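You operate a simulated robot arm through the tools that you are given. There is no shell and no other tool. Be economical: measure what you need, move in short steps, check, and stop when the job is done.

You run a simulated two-armed robot. Do the job below in one go: nothing can be reset, and whatever is moved stays where it is left.

## Task
Pick up the brown carton from the middle shelf of the engine parts shelving with one hand, pass it to the other hand and put it on the top of the cabinet with the grating. Set down upright: brown carton.

The check looks at the end state, three seconds after you hand in, the way a careful person would. Anything else that was tipped, shoved, dropped, spilled or broken makes it a failure.

## Robot
Two 7-joint arms with two-finger parallel grippers on one trunk, on a base that drives. Base frame: it is fixed to the floor where the robot stands at the start and does not move with it; the origin is under the middle of the robot, x ahead of it, y to its left, z up. Readings come in mm, degrees, newtons and seconds.
The left shoulder is at the start at [50, 161, 1023], the right one opposite. With the tool pointing down near the work surface each hand reaches from about 100 to 620 mm from the robot's upright axis, wherever it stands, measured 20 degrees to its own side. Places, roughly: top of the cabinet with the grating [1700, 4400, 900]. Payload 3.43 kg a hand.
Tool frame (each hand has its own): the origin (TCP) lies between the finger pads and is the grasp point; the fingertips stand 30 mm ahead of it; z points along the fingers, y is the line along which they close. Largest opening 94 mm; finger width 28, thickness 10; the body of the gripper, 50 by 96 mm, starts 55 mm behind the TCP.
Orientation is that of the tool frame in the base frame, as a unit quaternion [x, y, z, w]. With the fingers straight down and closing along the base's y, the tool's x points along the base's -x, its y along +y and its z along -z.

## Interface
- The arms move only by the tool apply_moves. It takes "left_targets", "right_targets" or both (then of equal length, played together; a hand with none holds still); each is one flat list of numbers, 6 for each row, row after row: the shift along the tool's x, y, z in m, then the turn, a rotation vector about the tool's x, y, z in degrees. In form: [dx, dy, dz, ax, ay, az, dx, dy, dz, ax, ay, az, ...]. A call has 1 to 20 rows; each row shifts and turns the commanded pose from where the row before left it, along the tool's axes as they then stand. "left_hand" and "right_hand" are, for a hand that has rows, the opening in per cent of the stroke, from 0 (shut) to 100 (fully open), set as the call begins (left out, the last holds). Each row takes 0.2 s and may step no farther than 50 mm and 8.6 degrees from the row before; otherwise, or with a gripper value out of range, the whole call is refused. Where a pose cannot be reached the arm comes as near as it can. A force on the tool above 40 N (or 10 N above the force at the start of the call, whichever is more), or a blocked arm, ends the call early, and 0.2 s more pass. The fingers move at their own pace (about 45 mm/s each) and stop on an object; they squeeze with about 29 N. The grip force told is the motor's: it shows also when the fingers shut on nothing. Time passes only in rows, and 0.2 s behind the last, so rows that do not move let the fingers close. The reply holds the time, the measured pose of the TCP, the force on the tool along the base axes, the opening and the grip force, in the units named above and with some noise, with the torque about the TCP (base axes, N m) and any sound that the robot's microphone picked up.
- Cameras (640 x 400 px; columns grow to the right, rows downward): "scene" is now at [96, 16.1, 1119.1]; the picture's right is [0.02, -1.00, 0.00], its down [-0.82, -0.02, -0.57] and it looks along [0.57, 0.01, -0.82] (base axes); focal length 268 px, centre (320, 200). "left" rides on the left gripper at [76, -14, -102] in its tool frame; the picture's right is [0.18, 0.98, 0.00], its down [-0.75, 0.14, -0.64] and it looks along [-0.63, 0.12, 0.77] (tool axes); focal length 243 px, centre (320, 200). "right" rides on the right gripper at [76, 14, -102] in its tool frame; the picture's right is [-0.18, 0.98, 0.00], its down [-0.75, -0.14, -0.64] and it looks along [-0.63, -0.12, 0.77] (tool axes); focal length 243 px, centre (320, 200). There is no depth. A picture from a camera that has moved, and an enlarged one, comes with that camera's place and axes in the base frame and with its lens. The place of the scene camera against the robot may be out by one fixed shift of up to 25 mm in any direction.
- camera(camera): a new picture of that camera. The clock stands still meanwhile.
- lift_body(by): slides the trunk up (or, below 0, down) by that many mm; the arms and the scene camera ride with it, the base frame stays. It gives what a move gives, with no picture.
- drive_base(legs): drives the robot by 1 to 6 legs, each [ahead, left, turn to the left] in mm, mm and degrees, along the robot's own axes; the way and the turn of a leg run together, so that a leg with both is an arc; at most 1500 mm and 180 degrees a leg. The arms and the cameras ride along, it lands a little off, and it stops where it bumps. It gives what a move gives.
- turn_head(pan, tilt): turns the head with the scene camera to pan (to the left, within 80 degrees either way) and tilt (down, from -29 to 69), counted from straight ahead of the robot. It gives what a move gives.
- inspect(camera, box): a new picture of the part [left, top, right, bottom] of that camera's present view, enlarged. The clock stands still meanwhile.
- close_job(): hands the job in; it is judged then, once.

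Work in short steps. Places have to be worked out from the pictures, the camera data and where the tool is seen: move nearer, look again, correct. Check each grasp and each placing, and mend what went wrong. You have 120 turns and 100 pictures in all, those below and enlarged ones among them. Open the grippers and draw the arms clear of the work before you hand the job in, unless the task says otherwise; then end with one line.

The tools are called after "Request:" as name(argument=value, ...) on one line, values as JSON. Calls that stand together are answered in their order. apply_moves: Moves the arms, as the interface text tells. Its arguments: {"type":"object","properties":{"left_targets":{"type":"array"},"left_hand":{"type":"number"},"right_targets":{"type":"array"},"right_hand":{"type":"number"}},"required":[]} The other tools are called the same way: lift_body (by) slides the trunk up or down; drive_base (legs) drives the base; turn_head (pan, tilt) turns the head that bears the scene camera; camera (camera) takes a picture; inspect (camera, box) takes an enlarged picture of a part of a camera's view; close_job () hands the job in.

At the start:

```text
time: 0.0
left_tcp_pos: [301.3, 172.2, 817.3]
left_orientation: [-0.001, 1.0, 0.0, 0.0]
left_ft_force: [-0.5, -0.5, -0.3]
left_wrist_torque: [0.02, -0.01, 0.01]
left_grip_width: 94.2
left_grip_force: 0.0
right_tcp_pos: [272.6, -77.9, 793.4]
right_orientation: [-0.001, 1.0, 0.0, 0.001]
right_ft_force: [1.0, -0.1, -0.8]
right_wrist_torque: [0.0, 0.01, 0.0]
right_grip_width: 93.8
right_grip_force: 0.0
trunk travel left (down, up): [-50.0, 217.0]
robot x, y, heading: [-1.9, -1.2, 0.0]
head pan, tilt: [1.2, 55.4]
```

scene: 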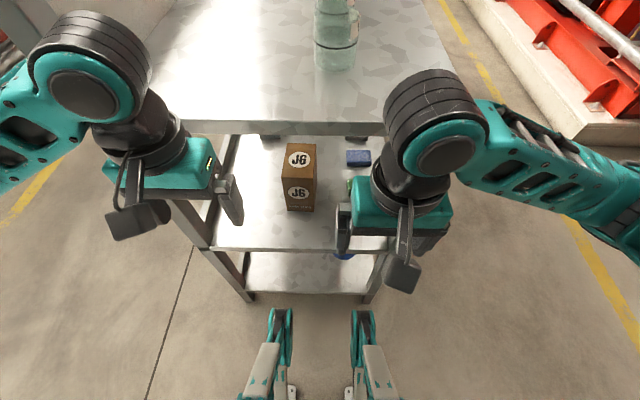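
right: 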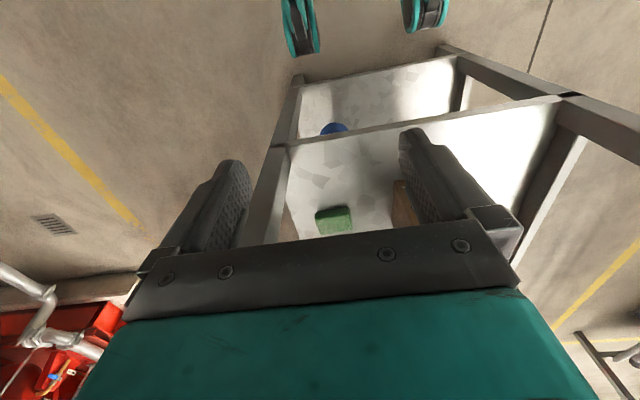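
left: 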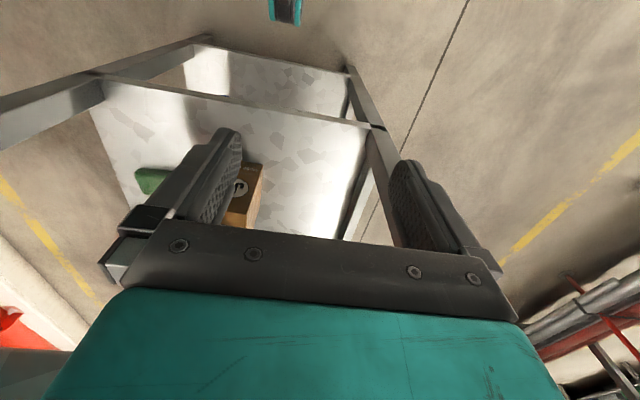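

I'll take a closer look at the carton, both from the current view and with the head tilted up a little to see the room.

Request:
inspect(camera="scene", box=[200, 100, 400, 300])

Request:
lift_body(by=-50)

Request:
inspect(camera="scene", box=[200, 100, 400, 300])

```text
2.00 times, centred on (300, 200) of scene
camera zoom: at [96.0, 16.1, 1119.1], right [0.02, -1.0, 0.0], down [-0.82, -0.02, -0.57], along [0.57, 0.01, -0.82], focal length 536 px, centre (360, 200)
```

zoom: 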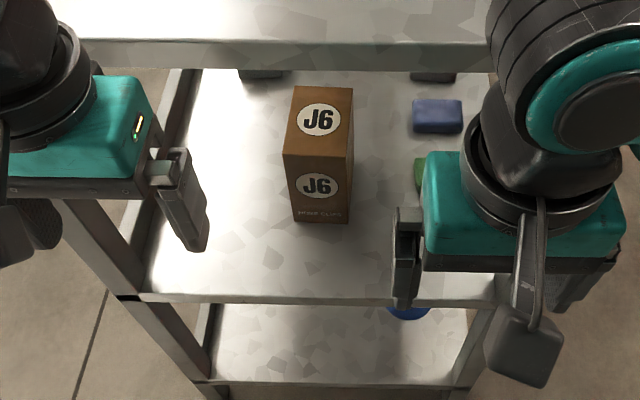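

```text
time: 0.9
left_tcp_pos: [301.4, 171.2, 768.0]
left_orientation: [-0.001, 1.0, 0.0, 0.001]
left_ft_force: [-0.5, -0.5, -0.5]
left_wrist_torque: [-0.02, 0.01, 0.01]
left_grip_width: 94.0
left_grip_force: 0.0
right_tcp_pos: [273.6, -78.2, 743.4]
right_orientation: [0.001, 1.0, 0.0, 0.0]
right_ft_force: [-0.1, 0.2, 0.5]
right_wrist_torque: [0.02, 0.0, 0.0]
right_grip_width: 93.9
right_grip_force: 0.1
trunk travel left (down, up): [0.0, 267.0]
robot x, y, heading: [0.2, 3.4, -0.2]
head pan, tilt: [1.2, 55.4]
```

```text
2.00 times, centred on (300, 200) of scene
camera zoom: at [95.9, 16.1, 1069.1], right [0.02, -1.0, 0.0], down [-0.82, -0.02, -0.57], along [0.57, 0.01, -0.82], focal length 536 px, centre (360, 200)
```

zoom: 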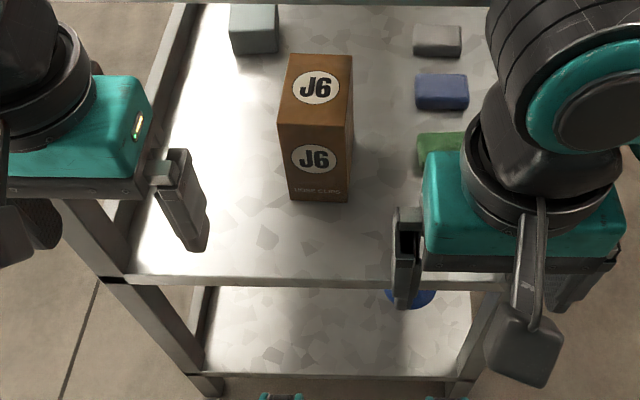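

The carton is about 67 mm wide, 95 deep and 130 high, near x 450–545, y ≈ 75, on a shelf at z ≈ 550, so it suits the left hand. I'll move the right hand aside, then lower the left hand and pitch it so its fingers point forward and about 30° down.

Request:
apply_moves(left_targets=[0.005, -0.03, 0.026, 0, 0, 0, 0.005, -0.03, 0.026, 0, 0, 0, 0.005, -0.03, 0.026, 0, 0, 0, 0, 0, 0, 0, -7.5, 0, 0, 0, 0, 0, -7.5, 0, 0, 0, 0, 0, -7.5, 0, 0, 0, 0, 0, -7.5, 0, 0, 0, 0, 0, -7.5, 0, 0, 0, 0, 0, -7.5, 0, 0, 0, 0, 0, -7.5, 0, 0, 0, 0, 0, -7.5, 0], right_targets=[0.01, -0.03, 0, 0, 0, 0, 0.01, -0.03, 0, 0, 0, 0, 0.01, -0.03, 0, 0, 0, 0, 0, 0, 0, 0, 0, 0, 0, 0, 0, 0, 0, 0, 0, 0, 0, 0, 0, 0, 0, 0, 0, 0, 0, 0, 0, 0, 0, 0, 0, 0, 0, 0, 0, 0, 0, 0, 0, 0, 0, 0, 0, 0, 0, 0, 0, 0, 0, 0], left_hand=100)

Request:
camera(camera="left")

Request:
camera(camera="scene")

```text
time: 3.3
left_tcp_pos: [300.5, 83.5, 701.0]
left_orientation: [-0.015, 0.857, 0.0, 0.515]
left_ft_force: [-0.4, -0.5, 0.4]
left_wrist_torque: [0.02, -0.01, 0.01]
left_grip_width: 93.9
left_grip_force: 0.0
right_tcp_pos: [259.8, -160.9, 739.3]
right_orientation: [-0.001, 1.0, 0.001, 0.0]
right_ft_force: [-0.8, 0.8, 0.2]
right_wrist_torque: [0.02, 0.01, 0.01]
right_grip_width: 93.9
right_grip_force: 0.1
right hand out of reach, approached as far as the arm can: row 3
trunk travel left (down, up): [0.0, 267.0]
robot x, y, heading: [1.3, 1.7, -0.1]
head pan, tilt: [1.2, 55.4]
```

```text
94 pictures are left
camera left: at [173.4, 66.0, 681.9], right [-0.11, 0.98, -0.18], down [-0.22, 0.15, 0.96], along [0.97, 0.15, 0.2], focal length 243 px, centre (320, 200)
```

left: 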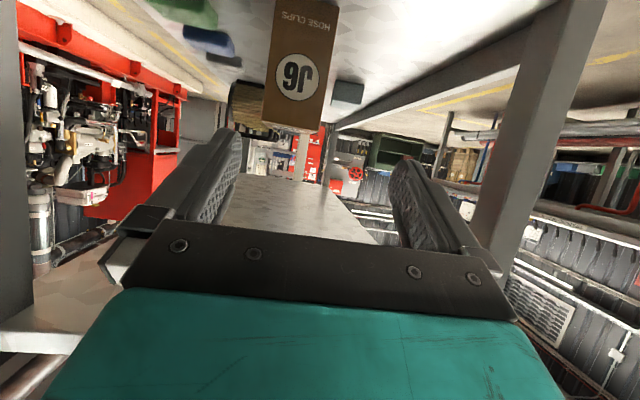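

```text
93 pictures are left
camera scene: at [96.0, 16.1, 1069.1], right [0.02, -1.0, 0.0], down [-0.82, -0.02, -0.57], along [0.57, 0.01, -0.82], focal length 268 px, centre (320, 200)
```

scene: 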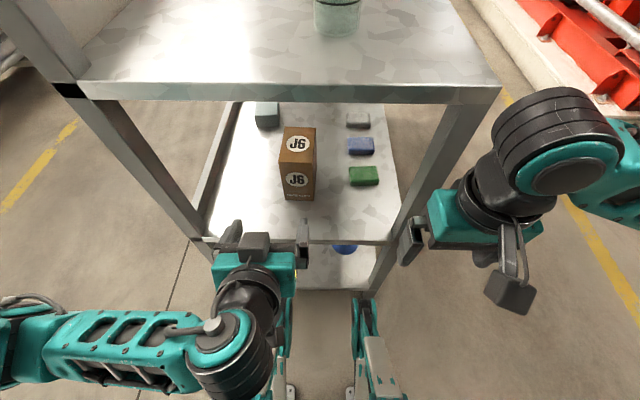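

From the left camera and the scene view, the carton's front face is at x ≈ 470, its centre at y ≈ 66, its top at z ≈ 660 and its bottom at z ≈ 525. I'll bring the left hand in front of it at about (420, 66, 600).

Request:
apply_moves(left_targets=[0.0082, -0.005, 0.0384, 0, 0, 0, 0.0082, -0.005, 0.0384, 0, 0, 0, 0.0082, -0.005, 0.0384, 0, 0, 0, 0.0082, -0.005, 0.0384, 0, 0, 0])

Request:
camera(camera="left")

Request:
inspect(camera="scene", box=[200, 100, 400, 300])

```text
time: 4.3
left_tcp_pos: [401.6, 63.3, 583.4]
left_orientation: [0.0, 0.866, 0.0, 0.5]
left_ft_force: [0.6, -0.2, -0.4]
left_wrist_torque: [0.02, 0.03, 0.01]
left_grip_width: 93.9
left_grip_force: 0.0
right_tcp_pos: [259.8, -161.3, 740.5]
right_orientation: [-0.001, 1.0, 0.0, -0.001]
right_ft_force: [-0.1, -0.2, -0.7]
right_wrist_torque: [-0.01, 0.02, 0.03]
right_grip_width: 94.0
right_grip_force: 0.0
trunk travel left (down, up): [0.0, 267.0]
robot x, y, heading: [1.9, -0.1, -0.2]
head pan, tilt: [1.2, 55.4]
```

```text
92 pictures are left
camera left: at [273.9, 48.6, 568.5], right [-0.09, 0.98, -0.16], down [-0.18, 0.14, 0.97], along [0.98, 0.12, 0.16], focal length 243 px, centre (320, 200)
```

left: 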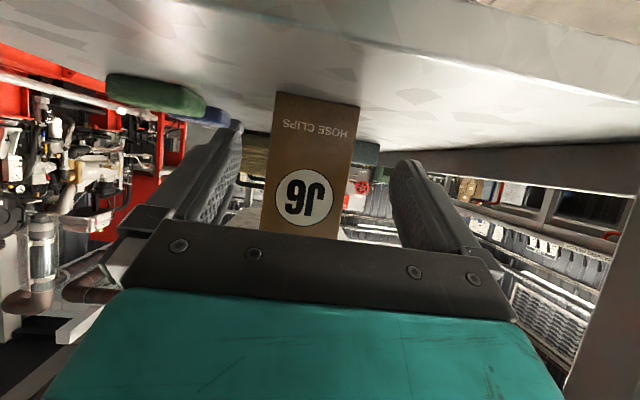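

```text
2.00 times, centred on (300, 200) of scene
camera zoom: at [96.0, 16.1, 1069.1], right [0.02, -1.0, 0.0], down [-0.82, -0.02, -0.57], along [0.57, 0.01, -0.82], focal length 536 px, centre (360, 200)
```

zoom: 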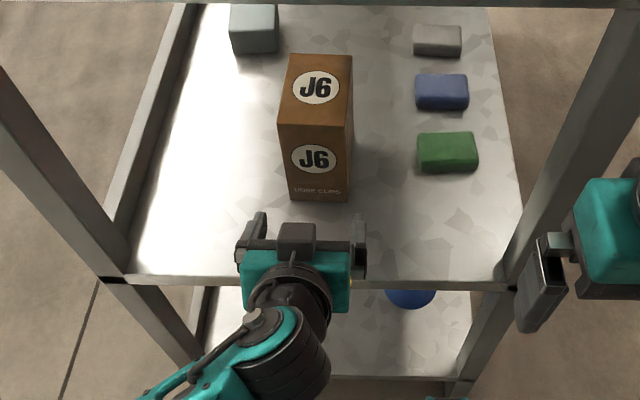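

The tool is at (402, 63, 583). The scene camera reads about 17 mm too far left, so I put the carton at y ≈ 60 with its front face at x ≈ 475–490. I'll move in another 50 mm with a slight y correction and check again.

Request:
apply_moves(left_targets=[-0.0164, -0.0015, 0.0194, 0, 0, 0, -0.0164, -0.0015, 0.0194, 0, 0, 0, 0, 0, 0, 0, 0, 0])

Request:
camera(camera="left")

Request:
inspect(camera="scene", box=[250, 120, 350, 220])

```text
time: 5.1
left_tcp_pos: [451.9, 59.1, 593.6]
left_orientation: [0.0, 0.866, 0.001, 0.5]
left_ft_force: [0.4, 0.3, -0.1]
left_wrist_torque: [0.0, 0.01, 0.03]
left_grip_width: 93.8
left_grip_force: 0.0
right_tcp_pos: [259.1, -163.2, 739.7]
right_orientation: [0.0, 1.0, 0.0, -0.001]
right_ft_force: [0.0, 0.6, -0.7]
right_wrist_torque: [-0.03, 0.01, -0.02]
right_grip_width: 94.1
right_grip_force: 0.1
trunk travel left (down, up): [0.0, 267.0]
robot x, y, heading: [-1.7, -1.3, -0.3]
head pan, tilt: [1.2, 55.4]
```

```text
90 pictures are left
camera left: at [324.0, 44.8, 579.0], right [-0.09, 0.98, -0.16], down [-0.18, 0.14, 0.97], along [0.98, 0.12, 0.16], focal length 243 px, centre (320, 200)
```

left: 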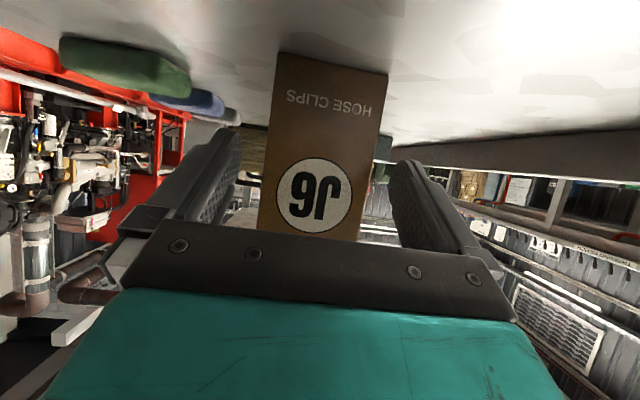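

```text
4.00 times, centred on (300, 170) of scene
camera zoom: at [96.0, 16.1, 1069.1], right [0.02, -1.0, 0.0], down [-0.82, -0.02, -0.57], along [0.57, 0.01, -0.82], focal length 1073 px, centre (400, 320)
```

zoom: 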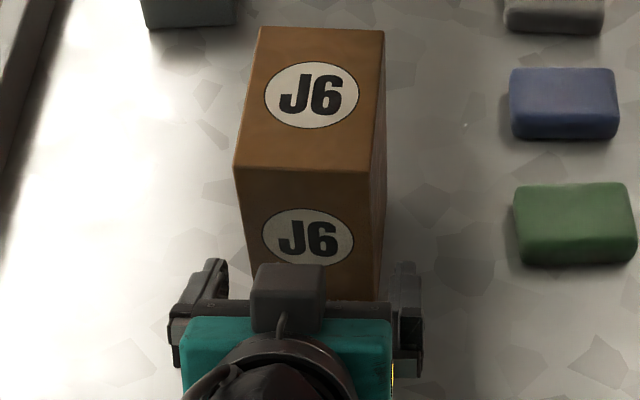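

The carton spans y 25–93, so the hand is centred on it, and its front face is at x ≈ 482. A block on top of the gripper reaches to about 28 mm behind the TCP, so the TCP can go about 18 mm past the face. I'll advance 32 mm and check.

Request:
apply_moves(left_targets=[-0.008, 0, 0.0139, 0, 0, 0, -0.008, 0, 0.0139, 0, 0, 0, 0, 0, 0, 0, 0, 0])

Request:
inspect(camera="scene", box=[250, 120, 350, 220])

Request:
camera(camera="left")

```text
time: 5.9
left_tcp_pos: [484.4, 59.5, 593.8]
left_orientation: [0.0, 0.866, 0.001, 0.5]
left_ft_force: [0.3, -0.1, -1.2]
left_wrist_torque: [0.01, 0.0, -0.02]
left_grip_width: 94.2
left_grip_force: 0.0
right_tcp_pos: [260.3, -163.2, 739.2]
right_orientation: [0.0, 1.0, 0.0, -0.001]
right_ft_force: [-0.2, -0.2, -0.5]
right_wrist_torque: [-0.01, -0.04, 0.0]
right_grip_width: 94.0
right_grip_force: 0.0
trunk travel left (down, up): [0.0, 267.0]
robot x, y, heading: [0.4, 1.6, -0.0]
head pan, tilt: [1.2, 55.4]
```

```text
4.00 times, centred on (300, 170) of scene
camera zoom: at [96.0, 16.1, 1069.1], right [0.02, -1.0, 0.0], down [-0.82, -0.02, -0.57], along [0.57, 0.01, -0.82], focal length 1073 px, centre (400, 320)
```

zoom: 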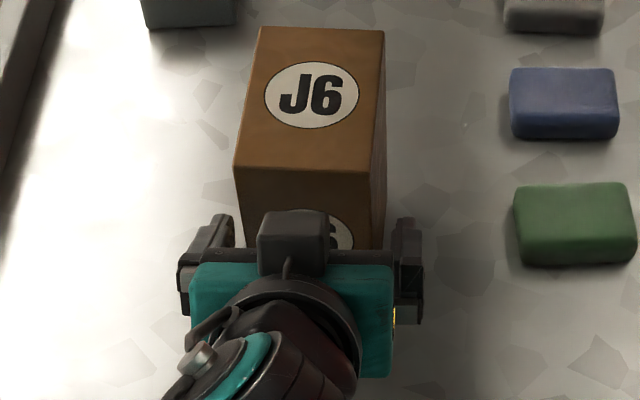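

```text
87 pictures are left
camera left: at [356.2, 44.9, 578.7], right [-0.09, 0.98, -0.16], down [-0.18, 0.14, 0.97], along [0.98, 0.12, 0.16], focal length 243 px, centre (320, 200)
```

left: 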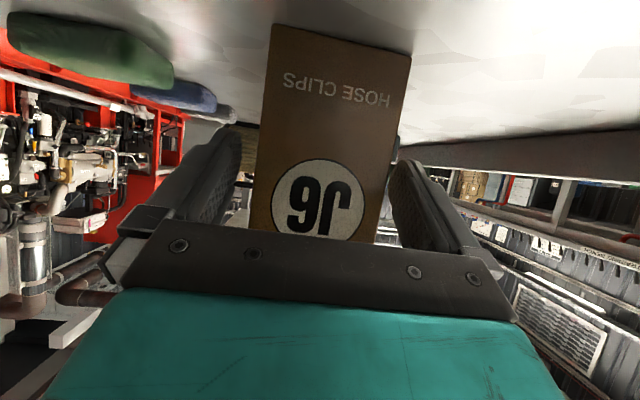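

The TCP is at the face plane (x ≈ 485), centred, and the block is still about 25 mm off. I'll advance 17 mm more and close the fingers.

Request:
apply_moves(left_targets=[-0.0085, 0, 0.0147, 0, 0, 0, 0, 0, 0, 0, 0, 0])

Request:
apply_moves(left_targets=[0, 0, 0, 0, 0, 0, 0, 0, 0, 0, 0, 0, 0, 0, 0, 0, 0, 0, 0, 0, 0, 0, 0, 0], left_hand=0)

Request:
inspect(camera="scene", box=[250, 120, 350, 220])

```text
time: 6.5
left_tcp_pos: [502.7, 58.0, 593.7]
left_orientation: [0.0, 0.866, 0.001, 0.5]
left_ft_force: [-0.2, -0.2, 0.0]
left_wrist_torque: [0.01, -0.01, -0.01]
left_grip_width: 94.0
left_grip_force: 0.0
right_tcp_pos: [259.8, -161.7, 740.0]
right_orientation: [0.0, 1.0, 0.0, 0.0]
right_ft_force: [0.0, -0.5, 0.0]
right_wrist_torque: [0.02, -0.01, -0.03]
right_grip_width: 93.9
right_grip_force: 0.0
trunk travel left (down, up): [0.0, 267.0]
robot x, y, heading: [-1.4, -0.7, -0.0]
head pan, tilt: [1.2, 55.4]
```

```text
time: 7.5
left_tcp_pos: [500.6, 58.7, 595.0]
left_orientation: [0.0, 0.866, 0.0, 0.5]
left_ft_force: [0.5, 1.4, 0.1]
left_wrist_torque: [0.09, 0.06, -0.05]
left_grip_width: 76.8
left_grip_force: 29.2
right_tcp_pos: [260.1, -161.8, 738.8]
right_orientation: [0.0, 1.0, -0.001, -0.002]
right_ft_force: [-0.6, -0.1, -0.1]
right_wrist_torque: [-0.01, -0.03, 0.0]
right_grip_width: 93.8
right_grip_force: 0.1
trunk travel left (down, up): [0.0, 267.0]
robot x, y, heading: [1.7, 1.0, -0.0]
head pan, tilt: [1.2, 55.4]
```

```text
4.00 times, centred on (300, 170) of scene
camera zoom: at [96.0, 16.2, 1069.1], right [0.02, -1.0, 0.0], down [-0.82, -0.02, -0.57], along [0.57, 0.01, -0.82], focal length 1073 px, centre (400, 320)
```

zoom: 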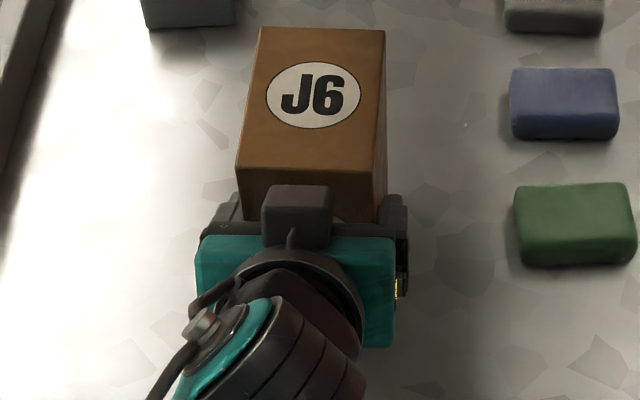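

Gripped at 76.8 mm with 29 N. I'll lift 25 mm straight up and check the weight.

Request:
apply_moves(left_targets=[-0.00433, 0, -0.0025, 0, 0, 0, -0.0087, 0, -0.005, 0, 0, 0, -0.0087, 0, -0.005, 0, 0, 0, 0, 0, 0, 0, 0, 0])

Request:
camera(camera="left")

Request:
camera(camera="scene")

```text
time: 8.5
left_tcp_pos: [503.2, 66.8, 617.0]
left_orientation: [0.002, 0.865, 0.01, 0.502]
left_ft_force: [-0.3, -1.0, -4.1]
left_wrist_torque: [0.01, 0.17, 0.01]
left_grip_width: 76.6
left_grip_force: 28.6
right_tcp_pos: [259.0, -160.8, 739.3]
right_orientation: [0.0, 1.0, -0.001, -0.002]
right_ft_force: [-0.1, -0.5, -0.4]
right_wrist_torque: [0.01, -0.02, -0.02]
right_grip_width: 94.1
right_grip_force: 0.0
trunk travel left (down, up): [0.0, 267.0]
robot x, y, heading: [2.1, -3.3, 0.1]
head pan, tilt: [1.2, 55.4]
```

```text
85 pictures are left
camera left: at [376.1, 51.7, 601.4], right [-0.1, 0.99, -0.14], down [-0.18, 0.12, 0.98], along [0.98, 0.12, 0.17], focal length 243 px, centre (320, 200)
```

left: 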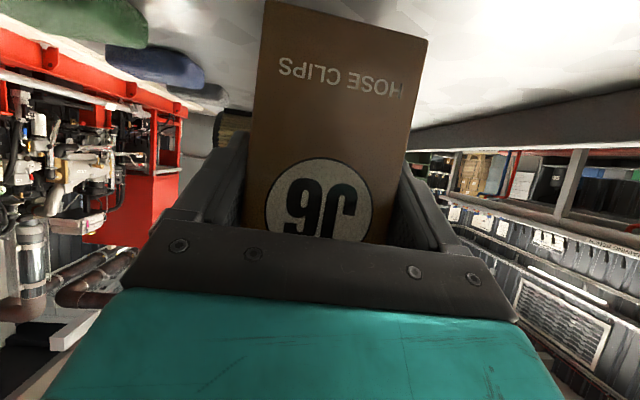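

```text
84 pictures are left
camera scene: at [96.3, 16.2, 1069.0], right [0.02, -1.0, 0.0], down [-0.82, -0.02, -0.57], along [0.57, 0.01, -0.82], focal length 268 px, centre (320, 200)
```

scene: 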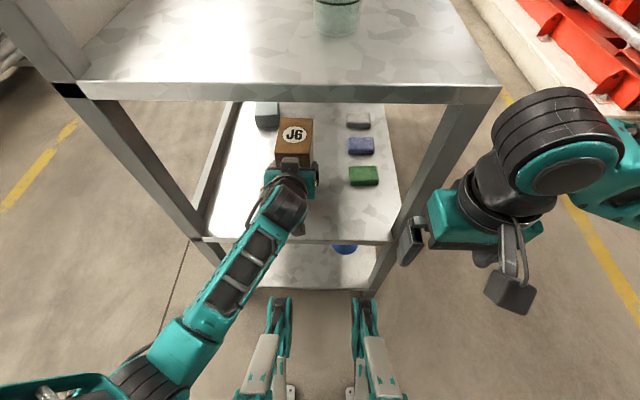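

Lifted: about 0.4 kg and held steady. I'll back the base out of the shelf 400 mm.

Request:
drive_base(legs=[[-400, 0, 0]])

Request:
camera(camera="scene")

Request:
camera(camera="left")

```text
time: 11.0
left_tcp_pos: [103.8, 65.9, 617.7]
left_orientation: [0.003, 0.865, 0.009, 0.502]
left_ft_force: [-0.4, 0.1, -4.6]
left_wrist_torque: [-0.02, 0.14, -0.01]
left_grip_width: 76.8
left_grip_force: 28.7
right_tcp_pos: [-140.5, -162.6, 738.8]
right_orientation: [-0.001, 1.0, -0.001, -0.002]
right_ft_force: [0.6, -0.5, 0.6]
right_wrist_torque: [-0.02, 0.0, 0.02]
right_grip_width: 94.0
right_grip_force: 0.2
trunk travel left (down, up): [0.0, 267.0]
robot x, y, heading: [-398.7, 2.0, 0.0]
head pan, tilt: [1.2, 55.4]
```

```text
83 pictures are left
camera scene: at [-304.1, 16.1, 1069.0], right [0.02, -1.0, 0.0], down [-0.82, -0.02, -0.57], along [0.57, 0.01, -0.82], focal length 268 px, centre (320, 200)
```

scene: 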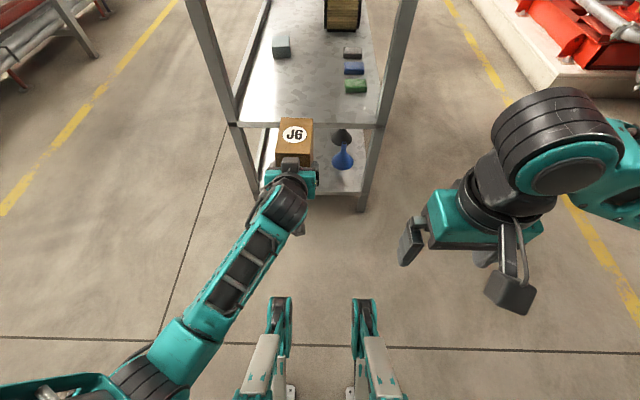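

```text
82 pictures are left
camera left: at [-24.2, 51.6, 601.4], right [-0.1, 0.99, -0.14], down [-0.18, 0.12, 0.98], along [0.98, 0.12, 0.17], focal length 243 px, centre (320, 200)
```

left: 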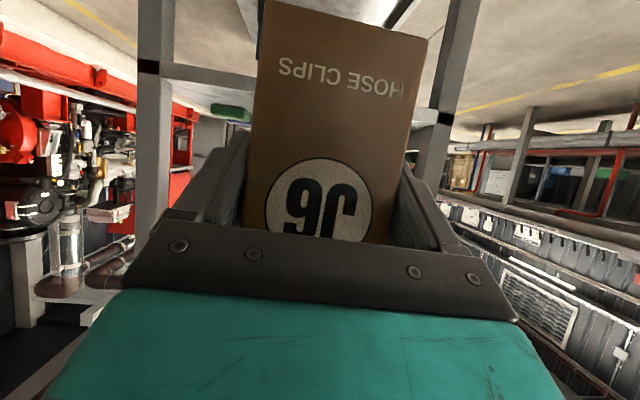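

The carton is clear of the shelf. I'll bring it closer and central with the left hand, and raise the right hand for the handover.

Request:
apply_moves(left_targets=[0.0048, -0.0165, -0.0233, 0, 0, 0, 0.0048, -0.0165, -0.0233, 0, 0, 0, 0.0048, -0.0165, -0.0233, 0, 0, 0, 0.0048, -0.0165, -0.0233, 0, 0, 0, 0, 0, 0, 0, 0, 0], right_targets=[-0.025, 0.0, -0.025, 0, 0, 0, -0.025, 0.0, -0.025, 0, 0, 0, -0.025, 0, -0.025, 0, 0, 0, -0.025, 0, -0.025, 0, 0, 0, 0, 0, 0, 0, 0, 0])

Request:
camera(camera="scene")

Request:
camera(camera="right")

```text
time: 11.8
left_tcp_pos: [107.1, 88.5, 678.4]
left_orientation: [0.04, 0.814, 0.091, 0.572]
left_ft_force: [-0.7, -0.9, -5.2]
left_wrist_torque: [0.02, 0.17, 0.0]
left_grip_width: 76.5
left_grip_force: 29.0
right_tcp_pos: [-78.5, -162.4, 799.0]
right_orientation: [-0.001, 1.0, 0.0, -0.002]
right_ft_force: [-0.4, 0.4, -0.1]
right_wrist_torque: [0.02, -0.02, 0.0]
right_grip_width: 94.0
right_grip_force: 0.1
trunk travel left (down, up): [0.0, 267.0]
robot x, y, heading: [-399.9, 3.2, -0.3]
head pan, tilt: [1.2, 55.4]
stopped in row 3 (left hand): the arm was blocked; the commanded pose is now the measured one
```

```text
81 pictures are left
camera scene: at [-304.0, 16.0, 1069.0], right [0.02, -1.0, 0.0], down [-0.82, -0.02, -0.57], along [0.57, 0.01, -0.82], focal length 268 px, centre (320, 200)
```

scene: 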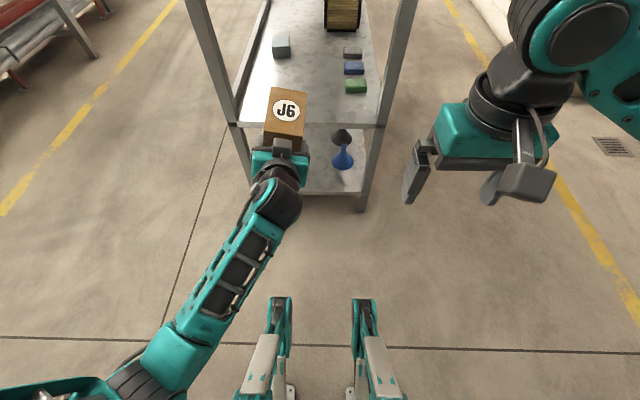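

```text
80 pictures are left
camera right: at [-153.5, -149.4, 902.4], right [0.18, 0.98, 0.0], down [0.76, -0.14, 0.64], along [0.63, -0.12, -0.77], focal length 243 px, centre (320, 200)
```

right: 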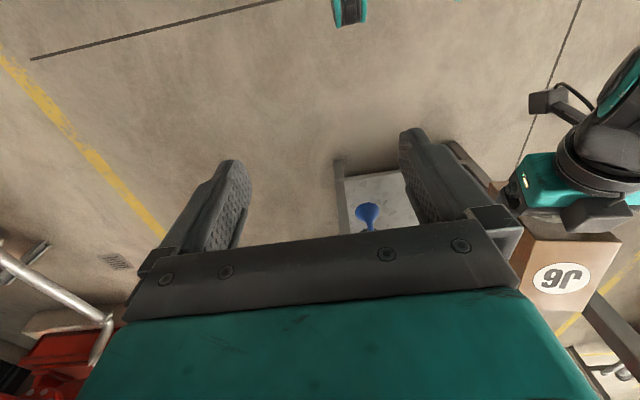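

The left arm stopped at some limit and turned the tool by about 15°. I'll look at its elbow before correcting.

Request:
turn_head(pan=50, tilt=60)

Request:
camera(camera="scene")

```text
time: 12.9
left_tcp_pos: [107.2, 87.5, 680.7]
left_orientation: [0.041, 0.813, 0.089, 0.575]
left_ft_force: [0.2, 0.1, -4.4]
left_wrist_torque: [0.01, 0.15, 0.01]
left_grip_width: 76.7
left_grip_force: 28.8
right_tcp_pos: [-78.0, -162.7, 799.3]
right_orientation: [-0.001, 1.0, -0.001, -0.001]
right_ft_force: [0.1, -0.3, -0.7]
right_wrist_torque: [-0.03, 0.0, -0.03]
right_grip_width: 94.1
right_grip_force: 0.0
trunk travel left (down, up): [0.0, 267.0]
robot x, y, heading: [-400.5, -0.6, -0.3]
head pan, tilt: [50.0, 60.0]
```

```text
79 pictures are left
camera scene: at [-333.0, 65.5, 1063.4], right [0.77, -0.64, 0.0], down [-0.56, -0.66, -0.5], along [0.32, 0.38, -0.87], focal length 268 px, centre (320, 200)
```

scene: 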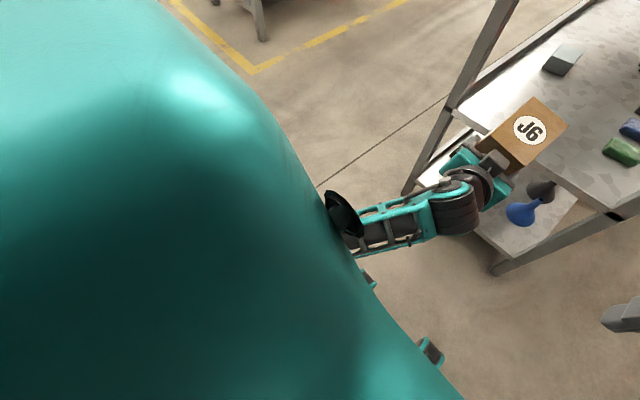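

Lifting at this wrist pitch is what the arm can't follow; lower and nearer poses worked earlier. I'll go back down and in while undoing the unwanted turn.

Request:
apply_moves(left_targets=[0.021, -0.01, -0.005, 1.7, 2.5, -2.3, 0.021, -0.01, -0.005, 1.7, 2.5, -2.3, 0.021, -0.01, -0.005, 1.7, 2.5, -2.3, 0.021, -0.01, -0.005, 1.7, 2.5, -2.3, 0, 0, 0, 0, 0, 0])

Request:
turn_head(pan=0, tilt=50)

Request:
camera(camera="scene")

```text
time: 14.1
left_tcp_pos: [99.2, 109.0, 634.0]
left_orientation: [0.032, 0.833, 0.06, 0.549]
left_ft_force: [-0.3, -0.6, -3.7]
left_wrist_torque: [0.01, 0.18, 0.02]
left_grip_width: 76.4
left_grip_force: 28.6
right_tcp_pos: [-77.0, -162.3, 799.1]
right_orientation: [-0.001, 1.0, -0.001, -0.001]
right_ft_force: [0.1, -0.3, 0.4]
right_wrist_torque: [0.03, 0.03, 0.01]
right_grip_width: 94.1
right_grip_force: 0.1
trunk travel left (down, up): [0.0, 267.0]
robot x, y, heading: [-404.8, 0.4, 0.0]
head pan, tilt: [50.0, 60.0]
stopped in row 5 (left hand): the arm was blocked; the commanded pose is now the measured one
```

```text
time: 15.3
left_tcp_pos: [98.1, 107.0, 634.3]
left_orientation: [0.032, 0.832, 0.059, 0.55]
left_ft_force: [0.6, -1.0, -3.2]
left_wrist_torque: [0.03, 0.16, 0.01]
left_grip_width: 76.7
left_grip_force: 29.3
right_tcp_pos: [-77.4, -162.1, 800.3]
right_orientation: [-0.001, 1.0, -0.001, -0.001]
right_ft_force: [0.5, 0.6, -0.3]
right_wrist_torque: [0.01, -0.02, -0.03]
right_grip_width: 94.1
right_grip_force: 0.0
trunk travel left (down, up): [0.0, 267.0]
robot x, y, heading: [-401.3, 0.3, 0.0]
head pan, tilt: [0.0, 50.0]
```

```text
78 pictures are left
camera scene: at [-298.8, 14.6, 1076.0], right [0.0, -1.0, 0.0], down [-0.77, 0.0, -0.64], along [0.64, 0.0, -0.77], focal length 268 px, centre (320, 200)
```

scene: 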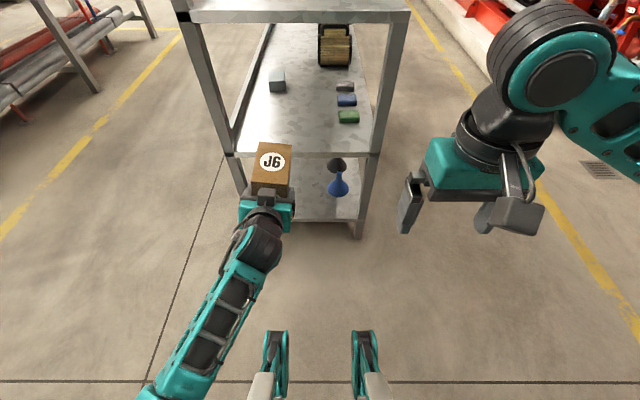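

It stopped again when pulling back, so I suspect the elbow. I'll test a small move forward and to the right.

Request:
apply_moves(left_targets=[-0.001, -0.016, 0.01, 0, 0, 0, -0.001, -0.016, 0.01, 0, 0, 0, 0, 0, 0, 0, 0, 0])

```text
time: 16.3
left_tcp_pos: [112.1, 121.8, 598.3]
left_orientation: [0.066, 0.834, 0.11, 0.537]
left_ft_force: [0.0, -0.3, -4.4]
left_wrist_torque: [0.0, 0.14, -0.02]
left_grip_width: 76.4
left_grip_force: 29.2
right_tcp_pos: [-78.7, -161.3, 799.4]
right_orientation: [-0.001, 1.0, -0.001, -0.001]
right_ft_force: [-0.1, -0.5, 0.1]
right_wrist_torque: [-0.03, 0.0, 0.01]
right_grip_width: 94.0
right_grip_force: 0.1
trunk travel left (down, up): [0.0, 267.0]
robot x, y, heading: [-400.2, -0.1, -0.0]
head pan, tilt: [0.0, 50.0]
stopped in row 3 (left hand): the arm was blocked; the commanded pose is now the measured one
```

The motion went the wrong way, so something on the left arm is jammed. I'll look down at the elbow and trunk from the scene camera.

Request:
turn_head(pan=25, tilt=69)

Request:
camera(camera="scene")

Request:
camera(camera="left")

Request:
camera(camera="right")

```text
time: 17.2
left_tcp_pos: [111.1, 121.0, 600.1]
left_orientation: [0.067, 0.833, 0.109, 0.538]
left_ft_force: [0.5, -0.1, -3.0]
left_wrist_torque: [0.0, 0.15, 0.04]
left_grip_width: 76.5
left_grip_force: 29.1
right_tcp_pos: [-78.3, -162.4, 799.0]
right_orientation: [-0.001, 1.0, -0.001, -0.001]
right_ft_force: [-0.1, -1.2, 0.4]
right_wrist_torque: [0.01, -0.03, -0.01]
right_grip_width: 94.0
right_grip_force: 0.1
trunk travel left (down, up): [0.0, 267.0]
robot x, y, heading: [-399.3, -2.8, 0.2]
head pan, tilt: [25.0, 68.8]
```

```text
77 pictures are left
camera scene: at [-325.1, 38.2, 1054.1], right [0.42, -0.91, 0.0], down [-0.84, -0.39, -0.36], along [0.33, 0.15, -0.93], focal length 268 px, centre (320, 200)
```

scene: 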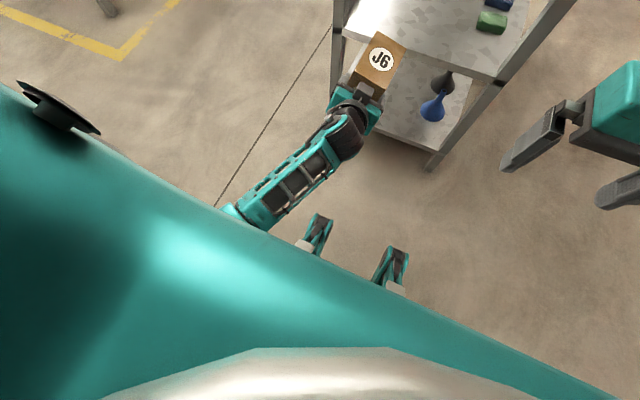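

```text
76 pictures are left
camera left: at [-14.6, 113.8, 568.3], right [-0.08, 0.99, 0.09], down [-0.28, -0.11, 0.96], along [0.96, 0.05, 0.28], focal length 243 px, centre (320, 200)
```

left: 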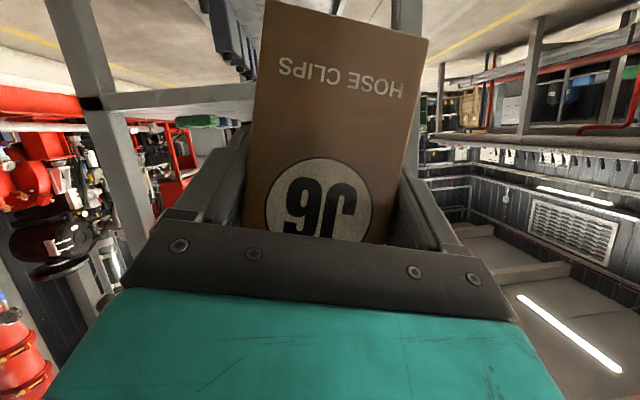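

```text
75 pictures are left
camera right: at [-153.4, -149.3, 902.6], right [0.18, 0.98, 0.0], down [0.76, -0.14, 0.64], along [0.63, -0.12, -0.77], focal length 243 px, centre (320, 200)
```

right: 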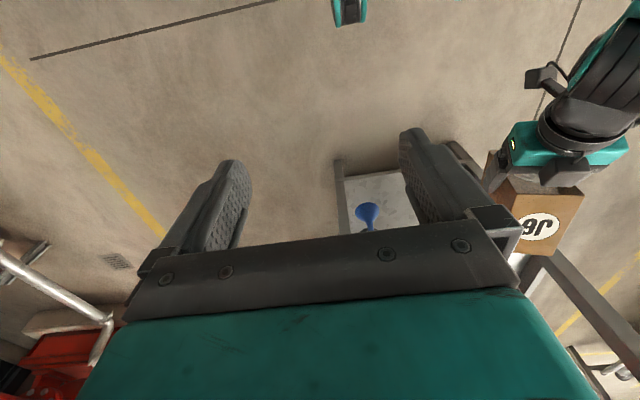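

The elbow seems tucked against the body. I'll yaw the left hand so its fingers point forward and right while levelling the carton; this swings the wrist and elbow outward and brings the carton toward the middle.

Request:
apply_moves(left_targets=[0, -0.0153, 0, 7.7, -0.1, 1.35, 0, -0.0153, 0, 7.7, -0.1, 1.35, 0, -0.0153, 0, 7.7, -0.1, 1.35])

Request:
camera(camera="scene")

```text
time: 18.0
left_tcp_pos: [105.5, 76.2, 588.6]
left_orientation: [0.204, 0.833, -0.043, 0.512]
left_ft_force: [-0.2, -0.8, -5.1]
left_wrist_torque: [0.06, 0.14, 0.02]
left_grip_width: 76.4
left_grip_force: 29.2
right_tcp_pos: [-78.2, -163.3, 800.5]
right_orientation: [-0.001, 1.0, -0.001, -0.001]
right_ft_force: [0.0, -0.1, -0.1]
right_wrist_torque: [0.03, -0.02, 0.01]
right_grip_width: 93.7
right_grip_force: 0.0
trunk travel left (down, up): [0.0, 267.0]
robot x, y, heading: [-397.3, -0.3, -0.0]
head pan, tilt: [25.0, 68.8]
```

```text
74 pictures are left
camera scene: at [-325.1, 38.1, 1054.0], right [0.42, -0.91, 0.0], down [-0.84, -0.4, -0.36], along [0.33, 0.15, -0.93], focal length 268 px, centre (320, 200)
```

scene: 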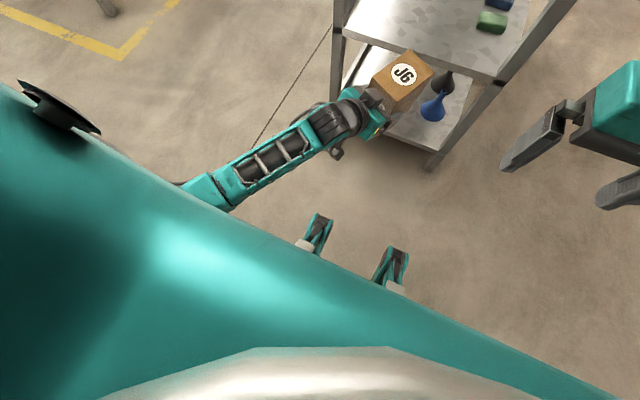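

It works: no jam, and the elbow swung out. I'll finish the remaining half of the yaw.

Request:
apply_moves(left_targets=[0, -0.0153, 0, 7.7, -0.1, 1.35, 0, -0.0153, 0, 7.7, -0.1, 1.35, 0, -0.0153, 0, 7.7, -0.1, 1.35, 0, 0, 0, 0, 0, 0])

Request:
turn_head(pan=0, tilt=50)

Request:
camera(camera="scene")

```text
time: 19.0
left_tcp_pos: [83.3, 37.9, 584.6]
left_orientation: [0.331, 0.799, -0.19, 0.465]
left_ft_force: [-0.9, 0.6, -4.7]
left_wrist_torque: [0.15, 0.12, -0.01]
left_grip_width: 76.3
left_grip_force: 29.4
right_tcp_pos: [-77.6, -162.5, 800.5]
right_orientation: [-0.001, 1.0, 0.0, 0.0]
right_ft_force: [-0.2, -0.8, -0.2]
right_wrist_torque: [-0.03, 0.01, 0.03]
right_grip_width: 93.9
right_grip_force: 0.1
trunk travel left (down, up): [0.0, 267.0]
robot x, y, heading: [-399.2, -1.2, 0.3]
head pan, tilt: [25.0, 68.8]
```

```text
time: 19.9
left_tcp_pos: [83.3, 37.6, 585.0]
left_orientation: [0.329, 0.799, -0.189, 0.466]
left_ft_force: [-0.1, -0.1, -4.4]
left_wrist_torque: [0.12, 0.09, 0.01]
left_grip_width: 76.4
left_grip_force: 29.2
right_tcp_pos: [-77.7, -162.9, 798.9]
right_orientation: [-0.001, 1.0, 0.0, -0.001]
right_ft_force: [0.4, -0.2, 0.2]
right_wrist_torque: [0.02, 0.01, -0.01]
right_grip_width: 94.3
right_grip_force: 0.0
trunk travel left (down, up): [0.0, 267.0]
robot x, y, heading: [-397.9, 0.3, -0.0]
head pan, tilt: [0.0, 50.0]
```

```text
73 pictures are left
camera scene: at [-298.8, 14.6, 1076.0], right [0.0, -1.0, 0.0], down [-0.77, 0.0, -0.64], along [0.64, 0.0, -0.77], focal length 268 px, centre (320, 200)
```

scene: 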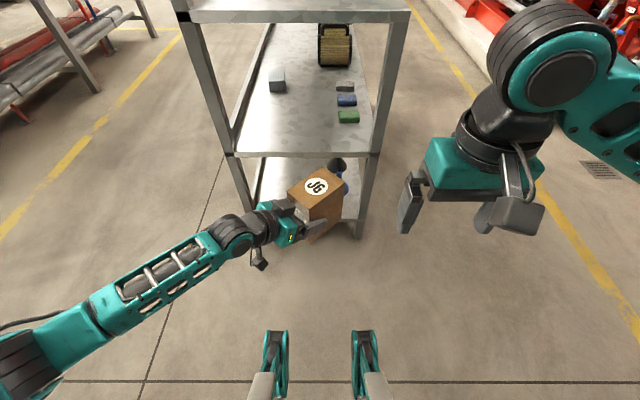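

The carton is upright now, in front of the centre. I'll bring it 80 mm closer and a bit higher, and yaw the right hand 45° to match, moving it nearer.

Request:
apply_moves(left_targets=[-0.0012, -0.0177, -0.0129, 0, 0, 0, -0.0012, -0.0177, -0.0129, 0, 0, 0, -0.0012, -0.0177, -0.0129, 0, 0, 0, -0.0012, -0.0177, -0.0129, 0, 0, 0, 0, 0, 0, 0, 0, 0, 0, 0, 0, 0, 0, 0], right_targets=[0, 0.005, -0.003, 0, 0, 7.5, 0, 0.005, -0.003, 0, 0, 7.5, 0, 0.005, -0.003, 0, 0, 7.5, 0, 0.005, -0.003, 0, 0, 7.5, 0, 0.005, -0.003, 0, 0, 7.5, 0, 0.005, -0.003, 0, 0, 7.5])

Request:
camera(camera="scene")

Request:
camera(camera="right")

```text
time: 21.3
left_tcp_pos: [1.8, 17.2, 611.8]
left_orientation: [0.33, 0.799, -0.19, 0.465]
left_ft_force: [-0.4, 0.1, -4.0]
left_wrist_torque: [0.15, 0.15, 0.0]
left_grip_width: 76.6
left_grip_force: 28.5
right_tcp_pos: [-67.6, -134.7, 818.6]
right_orientation: [0.384, 0.923, -0.001, -0.001]
right_ft_force: [0.2, -0.1, 0.5]
right_wrist_torque: [0.01, -0.01, 0.02]
right_grip_width: 93.9
right_grip_force: 0.0
trunk travel left (down, up): [0.0, 267.0]
robot x, y, heading: [-403.4, -0.6, 0.1]
head pan, tilt: [0.0, 50.0]
```

```text
72 pictures are left
camera scene: at [-298.8, 14.5, 1076.0], right [0.0, -1.0, 0.0], down [-0.77, 0.0, -0.64], along [0.64, 0.0, -0.77], focal length 268 px, centre (320, 200)
```

scene: 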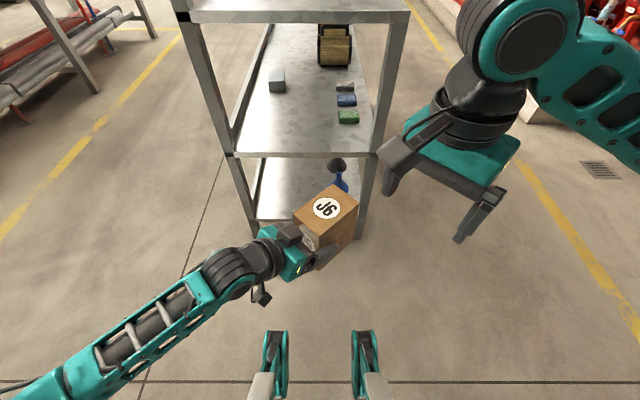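

```text
71 pictures are left
camera right: at [-110.8, -71.7, 920.9], right [0.83, 0.56, 0.0], down [0.43, -0.63, 0.64], along [0.36, -0.53, -0.77], focal length 243 px, centre (320, 200)
```

right: 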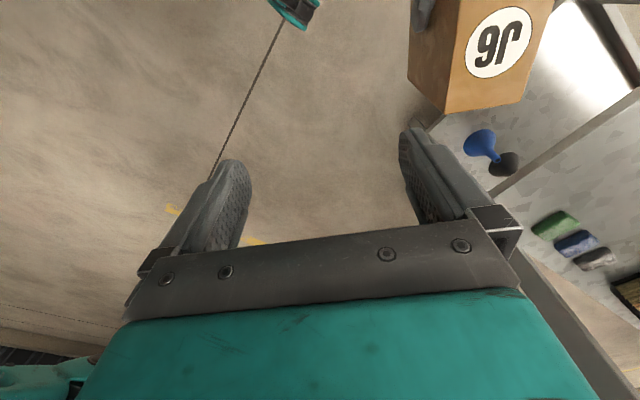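

From the right camera, the carton's top centre is at about (33, −14, 678). I'll move the right hand above it and look down before lowering.

Request:
apply_moves(right_targets=[0.0026, 0.0313, 0.006, 0, 0, 0, 0.0026, 0.0313, 0.006, 0, 0, 0, 0.0026, 0.0313, 0.006, 0, 0, 0, 0.0026, 0.0313, 0.006, 0, 0, 0, 0.0026, 0.0313, 0.006, 0, 0, 0, 0, 0, 0, 0, 0, 0])

Request:
camera(camera="right")

Request:
camera(camera="scene")

Request:
camera(camera="left")

```text
time: 22.7
left_tcp_pos: [2.3, 15.0, 613.6]
left_orientation: [0.33, 0.799, -0.19, 0.465]
left_ft_force: [0.5, 0.6, -3.1]
left_wrist_torque: [0.13, 0.09, 0.04]
left_grip_width: 76.3
left_grip_force: 28.7
right_tcp_pos: [32.8, -14.1, 790.0]
right_orientation: [0.382, 0.924, -0.001, 0.0]
right_ft_force: [0.6, 0.4, 0.0]
right_wrist_torque: [0.02, -0.01, 0.01]
right_grip_width: 93.8
right_grip_force: 0.2
trunk travel left (down, up): [0.0, 267.0]
robot x, y, heading: [-399.0, 0.8, 0.3]
head pan, tilt: [0.0, 50.0]
```

```text
70 pictures are left
camera right: at [-9.8, 48.4, 891.5], right [0.82, 0.57, 0.0], down [0.43, -0.63, 0.64], along [0.36, -0.53, -0.77], focal length 243 px, centre (320, 200)
```

right: 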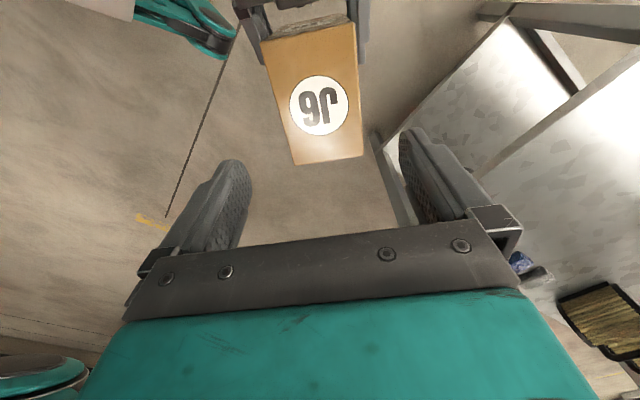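

```text
69 pictures are left
camera scene: at [-298.8, 14.6, 1076.0], right [0.0, -1.0, 0.0], down [-0.77, 0.0, -0.64], along [0.64, 0.0, -0.77], focal length 268 px, centre (320, 200)
```

scene: 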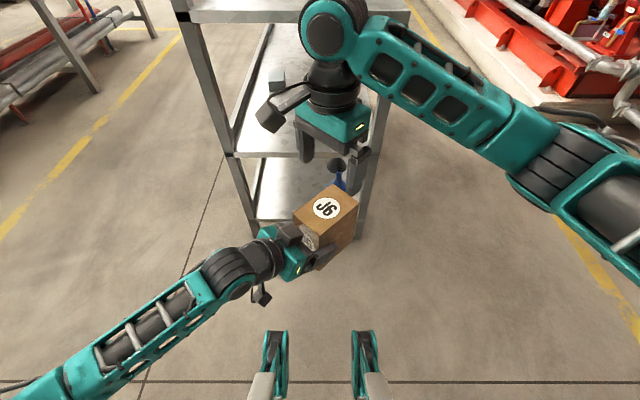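

```text
68 pictures are left
camera left: at [-98.8, 95.6, 597.3], right [0.63, 0.76, -0.16], down [-0.03, 0.23, 0.97], along [0.78, -0.61, 0.17], focal length 243 px, centre (320, 200)
```

left: 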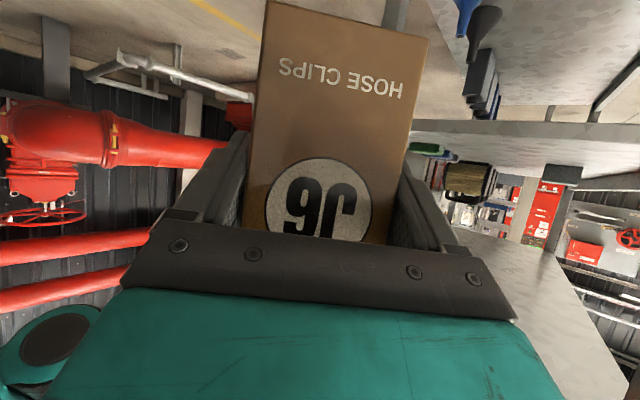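

Triangulation confirms the carton's top is at z ≈ 677 and its centre at about (31, −11), so the right hand is well aligned. I'll lower it 80 mm and check clearance.

Request:
apply_moves(right_targets=[0, 0, 0.027, 0, 0, 0, 0, 0, 0.027, 0, 0, 0, 0, 0, 0.026, 0, 0, 0, 0, 0, 0, 0, 0, 0])

Request:
camera(camera="right")

Request:
inspect(camera="scene", box=[220, 100, 420, 300])

```text
time: 23.7
left_tcp_pos: [2.6, 17.1, 613.8]
left_orientation: [0.33, 0.799, -0.191, 0.465]
left_ft_force: [0.3, 0.4, -3.6]
left_wrist_torque: [0.14, 0.12, 0.0]
left_grip_width: 76.4
left_grip_force: 28.9
right_tcp_pos: [33.5, -16.6, 706.5]
right_orientation: [0.382, 0.924, -0.001, 0.0]
right_ft_force: [0.4, 0.3, -0.1]
right_wrist_torque: [-0.02, 0.01, 0.01]
right_grip_width: 93.9
right_grip_force: 0.1
trunk travel left (down, up): [0.0, 267.0]
robot x, y, heading: [-398.7, 0.5, 0.2]
head pan, tilt: [0.0, 50.0]
```

```text
67 pictures are left
camera right: at [-9.5, 47.2, 809.9], right [0.82, 0.57, 0.0], down [0.43, -0.63, 0.64], along [0.36, -0.53, -0.77], focal length 243 px, centre (320, 200)
```

right: 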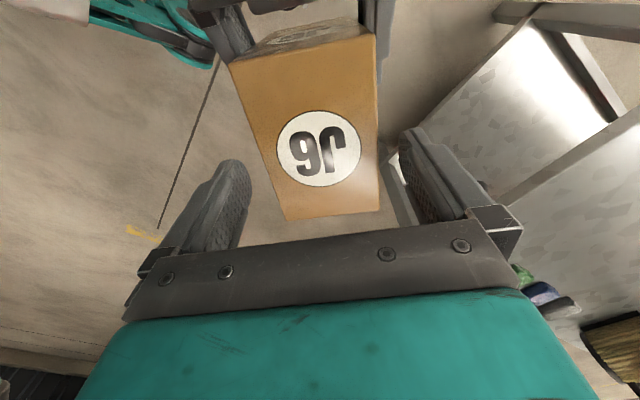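

```text
2.00 times, centred on (320, 200) of scene
camera zoom: at [-298.8, 14.5, 1076.0], right [0.0, -1.0, 0.0], down [-0.77, 0.0, -0.64], along [0.64, 0.0, -0.77], focal length 536 px, centre (320, 200)
```

zoom: 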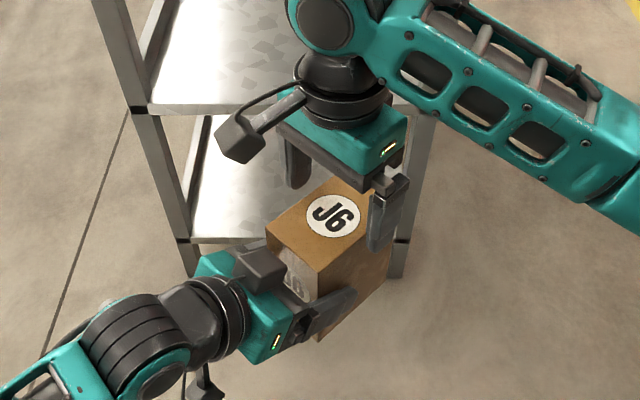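

The hand is centred laterally within 1 mm. I'll lower it another 52 mm so the pads straddle the upper part of the carton.

Request:
apply_moves(right_targets=[0, 0, 0.018, 0, 0, 0, 0, 0, 0.018, 0, 0, 0, 0, 0, 0.016, 0, 0, 0, 0, 0, 0, 0, 0, 0])

Request:
camera(camera="right")

Request:
inspect(camera="scene", box=[220, 100, 420, 300])

```text
time: 24.7
left_tcp_pos: [2.8, 17.1, 612.8]
left_orientation: [0.33, 0.799, -0.19, 0.465]
left_ft_force: [-0.3, -0.3, -4.2]
left_wrist_torque: [0.11, 0.13, -0.01]
left_grip_width: 76.5
left_grip_force: 29.2
right_tcp_pos: [33.9, -15.7, 653.9]
right_orientation: [0.382, 0.924, 0.0, 0.0]
right_ft_force: [1.0, 0.4, -0.2]
right_wrist_torque: [-0.02, 0.0, -0.01]
right_grip_width: 93.9
right_grip_force: 0.0
trunk travel left (down, up): [0.0, 267.0]
robot x, y, heading: [-401.3, -1.5, -0.1]
head pan, tilt: [0.0, 50.0]
```

```text
65 pictures are left
camera right: at [-8.5, 46.7, 757.1], right [0.82, 0.57, 0.0], down [0.43, -0.63, 0.64], along [0.36, -0.53, -0.77], focal length 243 px, centre (320, 200)
```

right: 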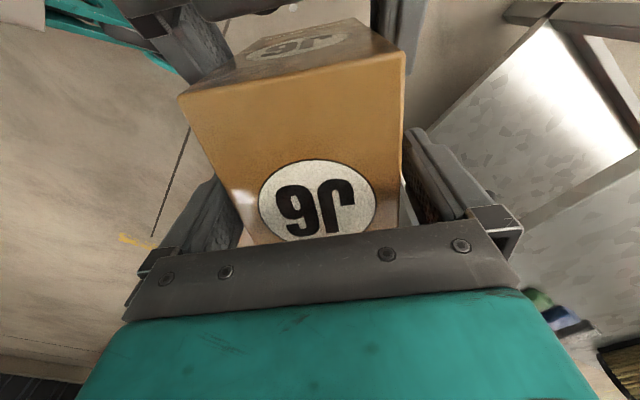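

```text
2.00 times, centred on (320, 200) of scene
camera zoom: at [-298.8, 14.5, 1076.0], right [0.0, -1.0, 0.0], down [-0.77, 0.0, -0.64], along [0.64, 0.0, -0.77], focal length 536 px, centre (320, 200)
```

zoom: 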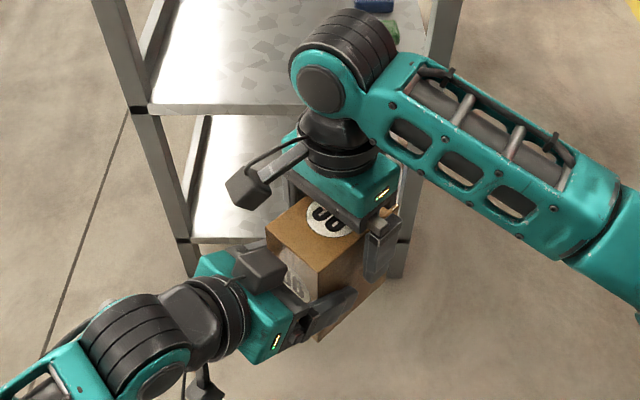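

Both fingers straddle the carton and nothing touches. I'll close the right hand.

Request:
apply_moves(right_targets=[0, 0, 0, 0, 0, 0, 0, 0, 0, 0, 0, 0, 0, 0, 0, 0, 0, 0, 0, 0, 0, 0, 0, 0, 0, 0, 0, 0, 0, 0], right_hand=0)

```text
time: 25.9
left_tcp_pos: [2.7, 15.7, 613.6]
left_orientation: [0.33, 0.8, -0.189, 0.465]
left_ft_force: [-0.3, 1.8, -3.4]
left_wrist_torque: [-0.19, 0.25, 0.01]
left_grip_width: 76.2
left_grip_force: 29.1
right_tcp_pos: [34.8, -15.4, 654.7]
right_orientation: [0.382, 0.924, -0.001, 0.0]
right_ft_force: [0.0, -1.9, -0.2]
right_wrist_torque: [0.21, -0.14, 0.06]
right_grip_width: 76.5
right_grip_force: 29.2
trunk travel left (down, up): [0.0, 267.0]
robot x, y, heading: [-397.1, 1.3, 0.1]
head pan, tilt: [0.0, 50.0]
```

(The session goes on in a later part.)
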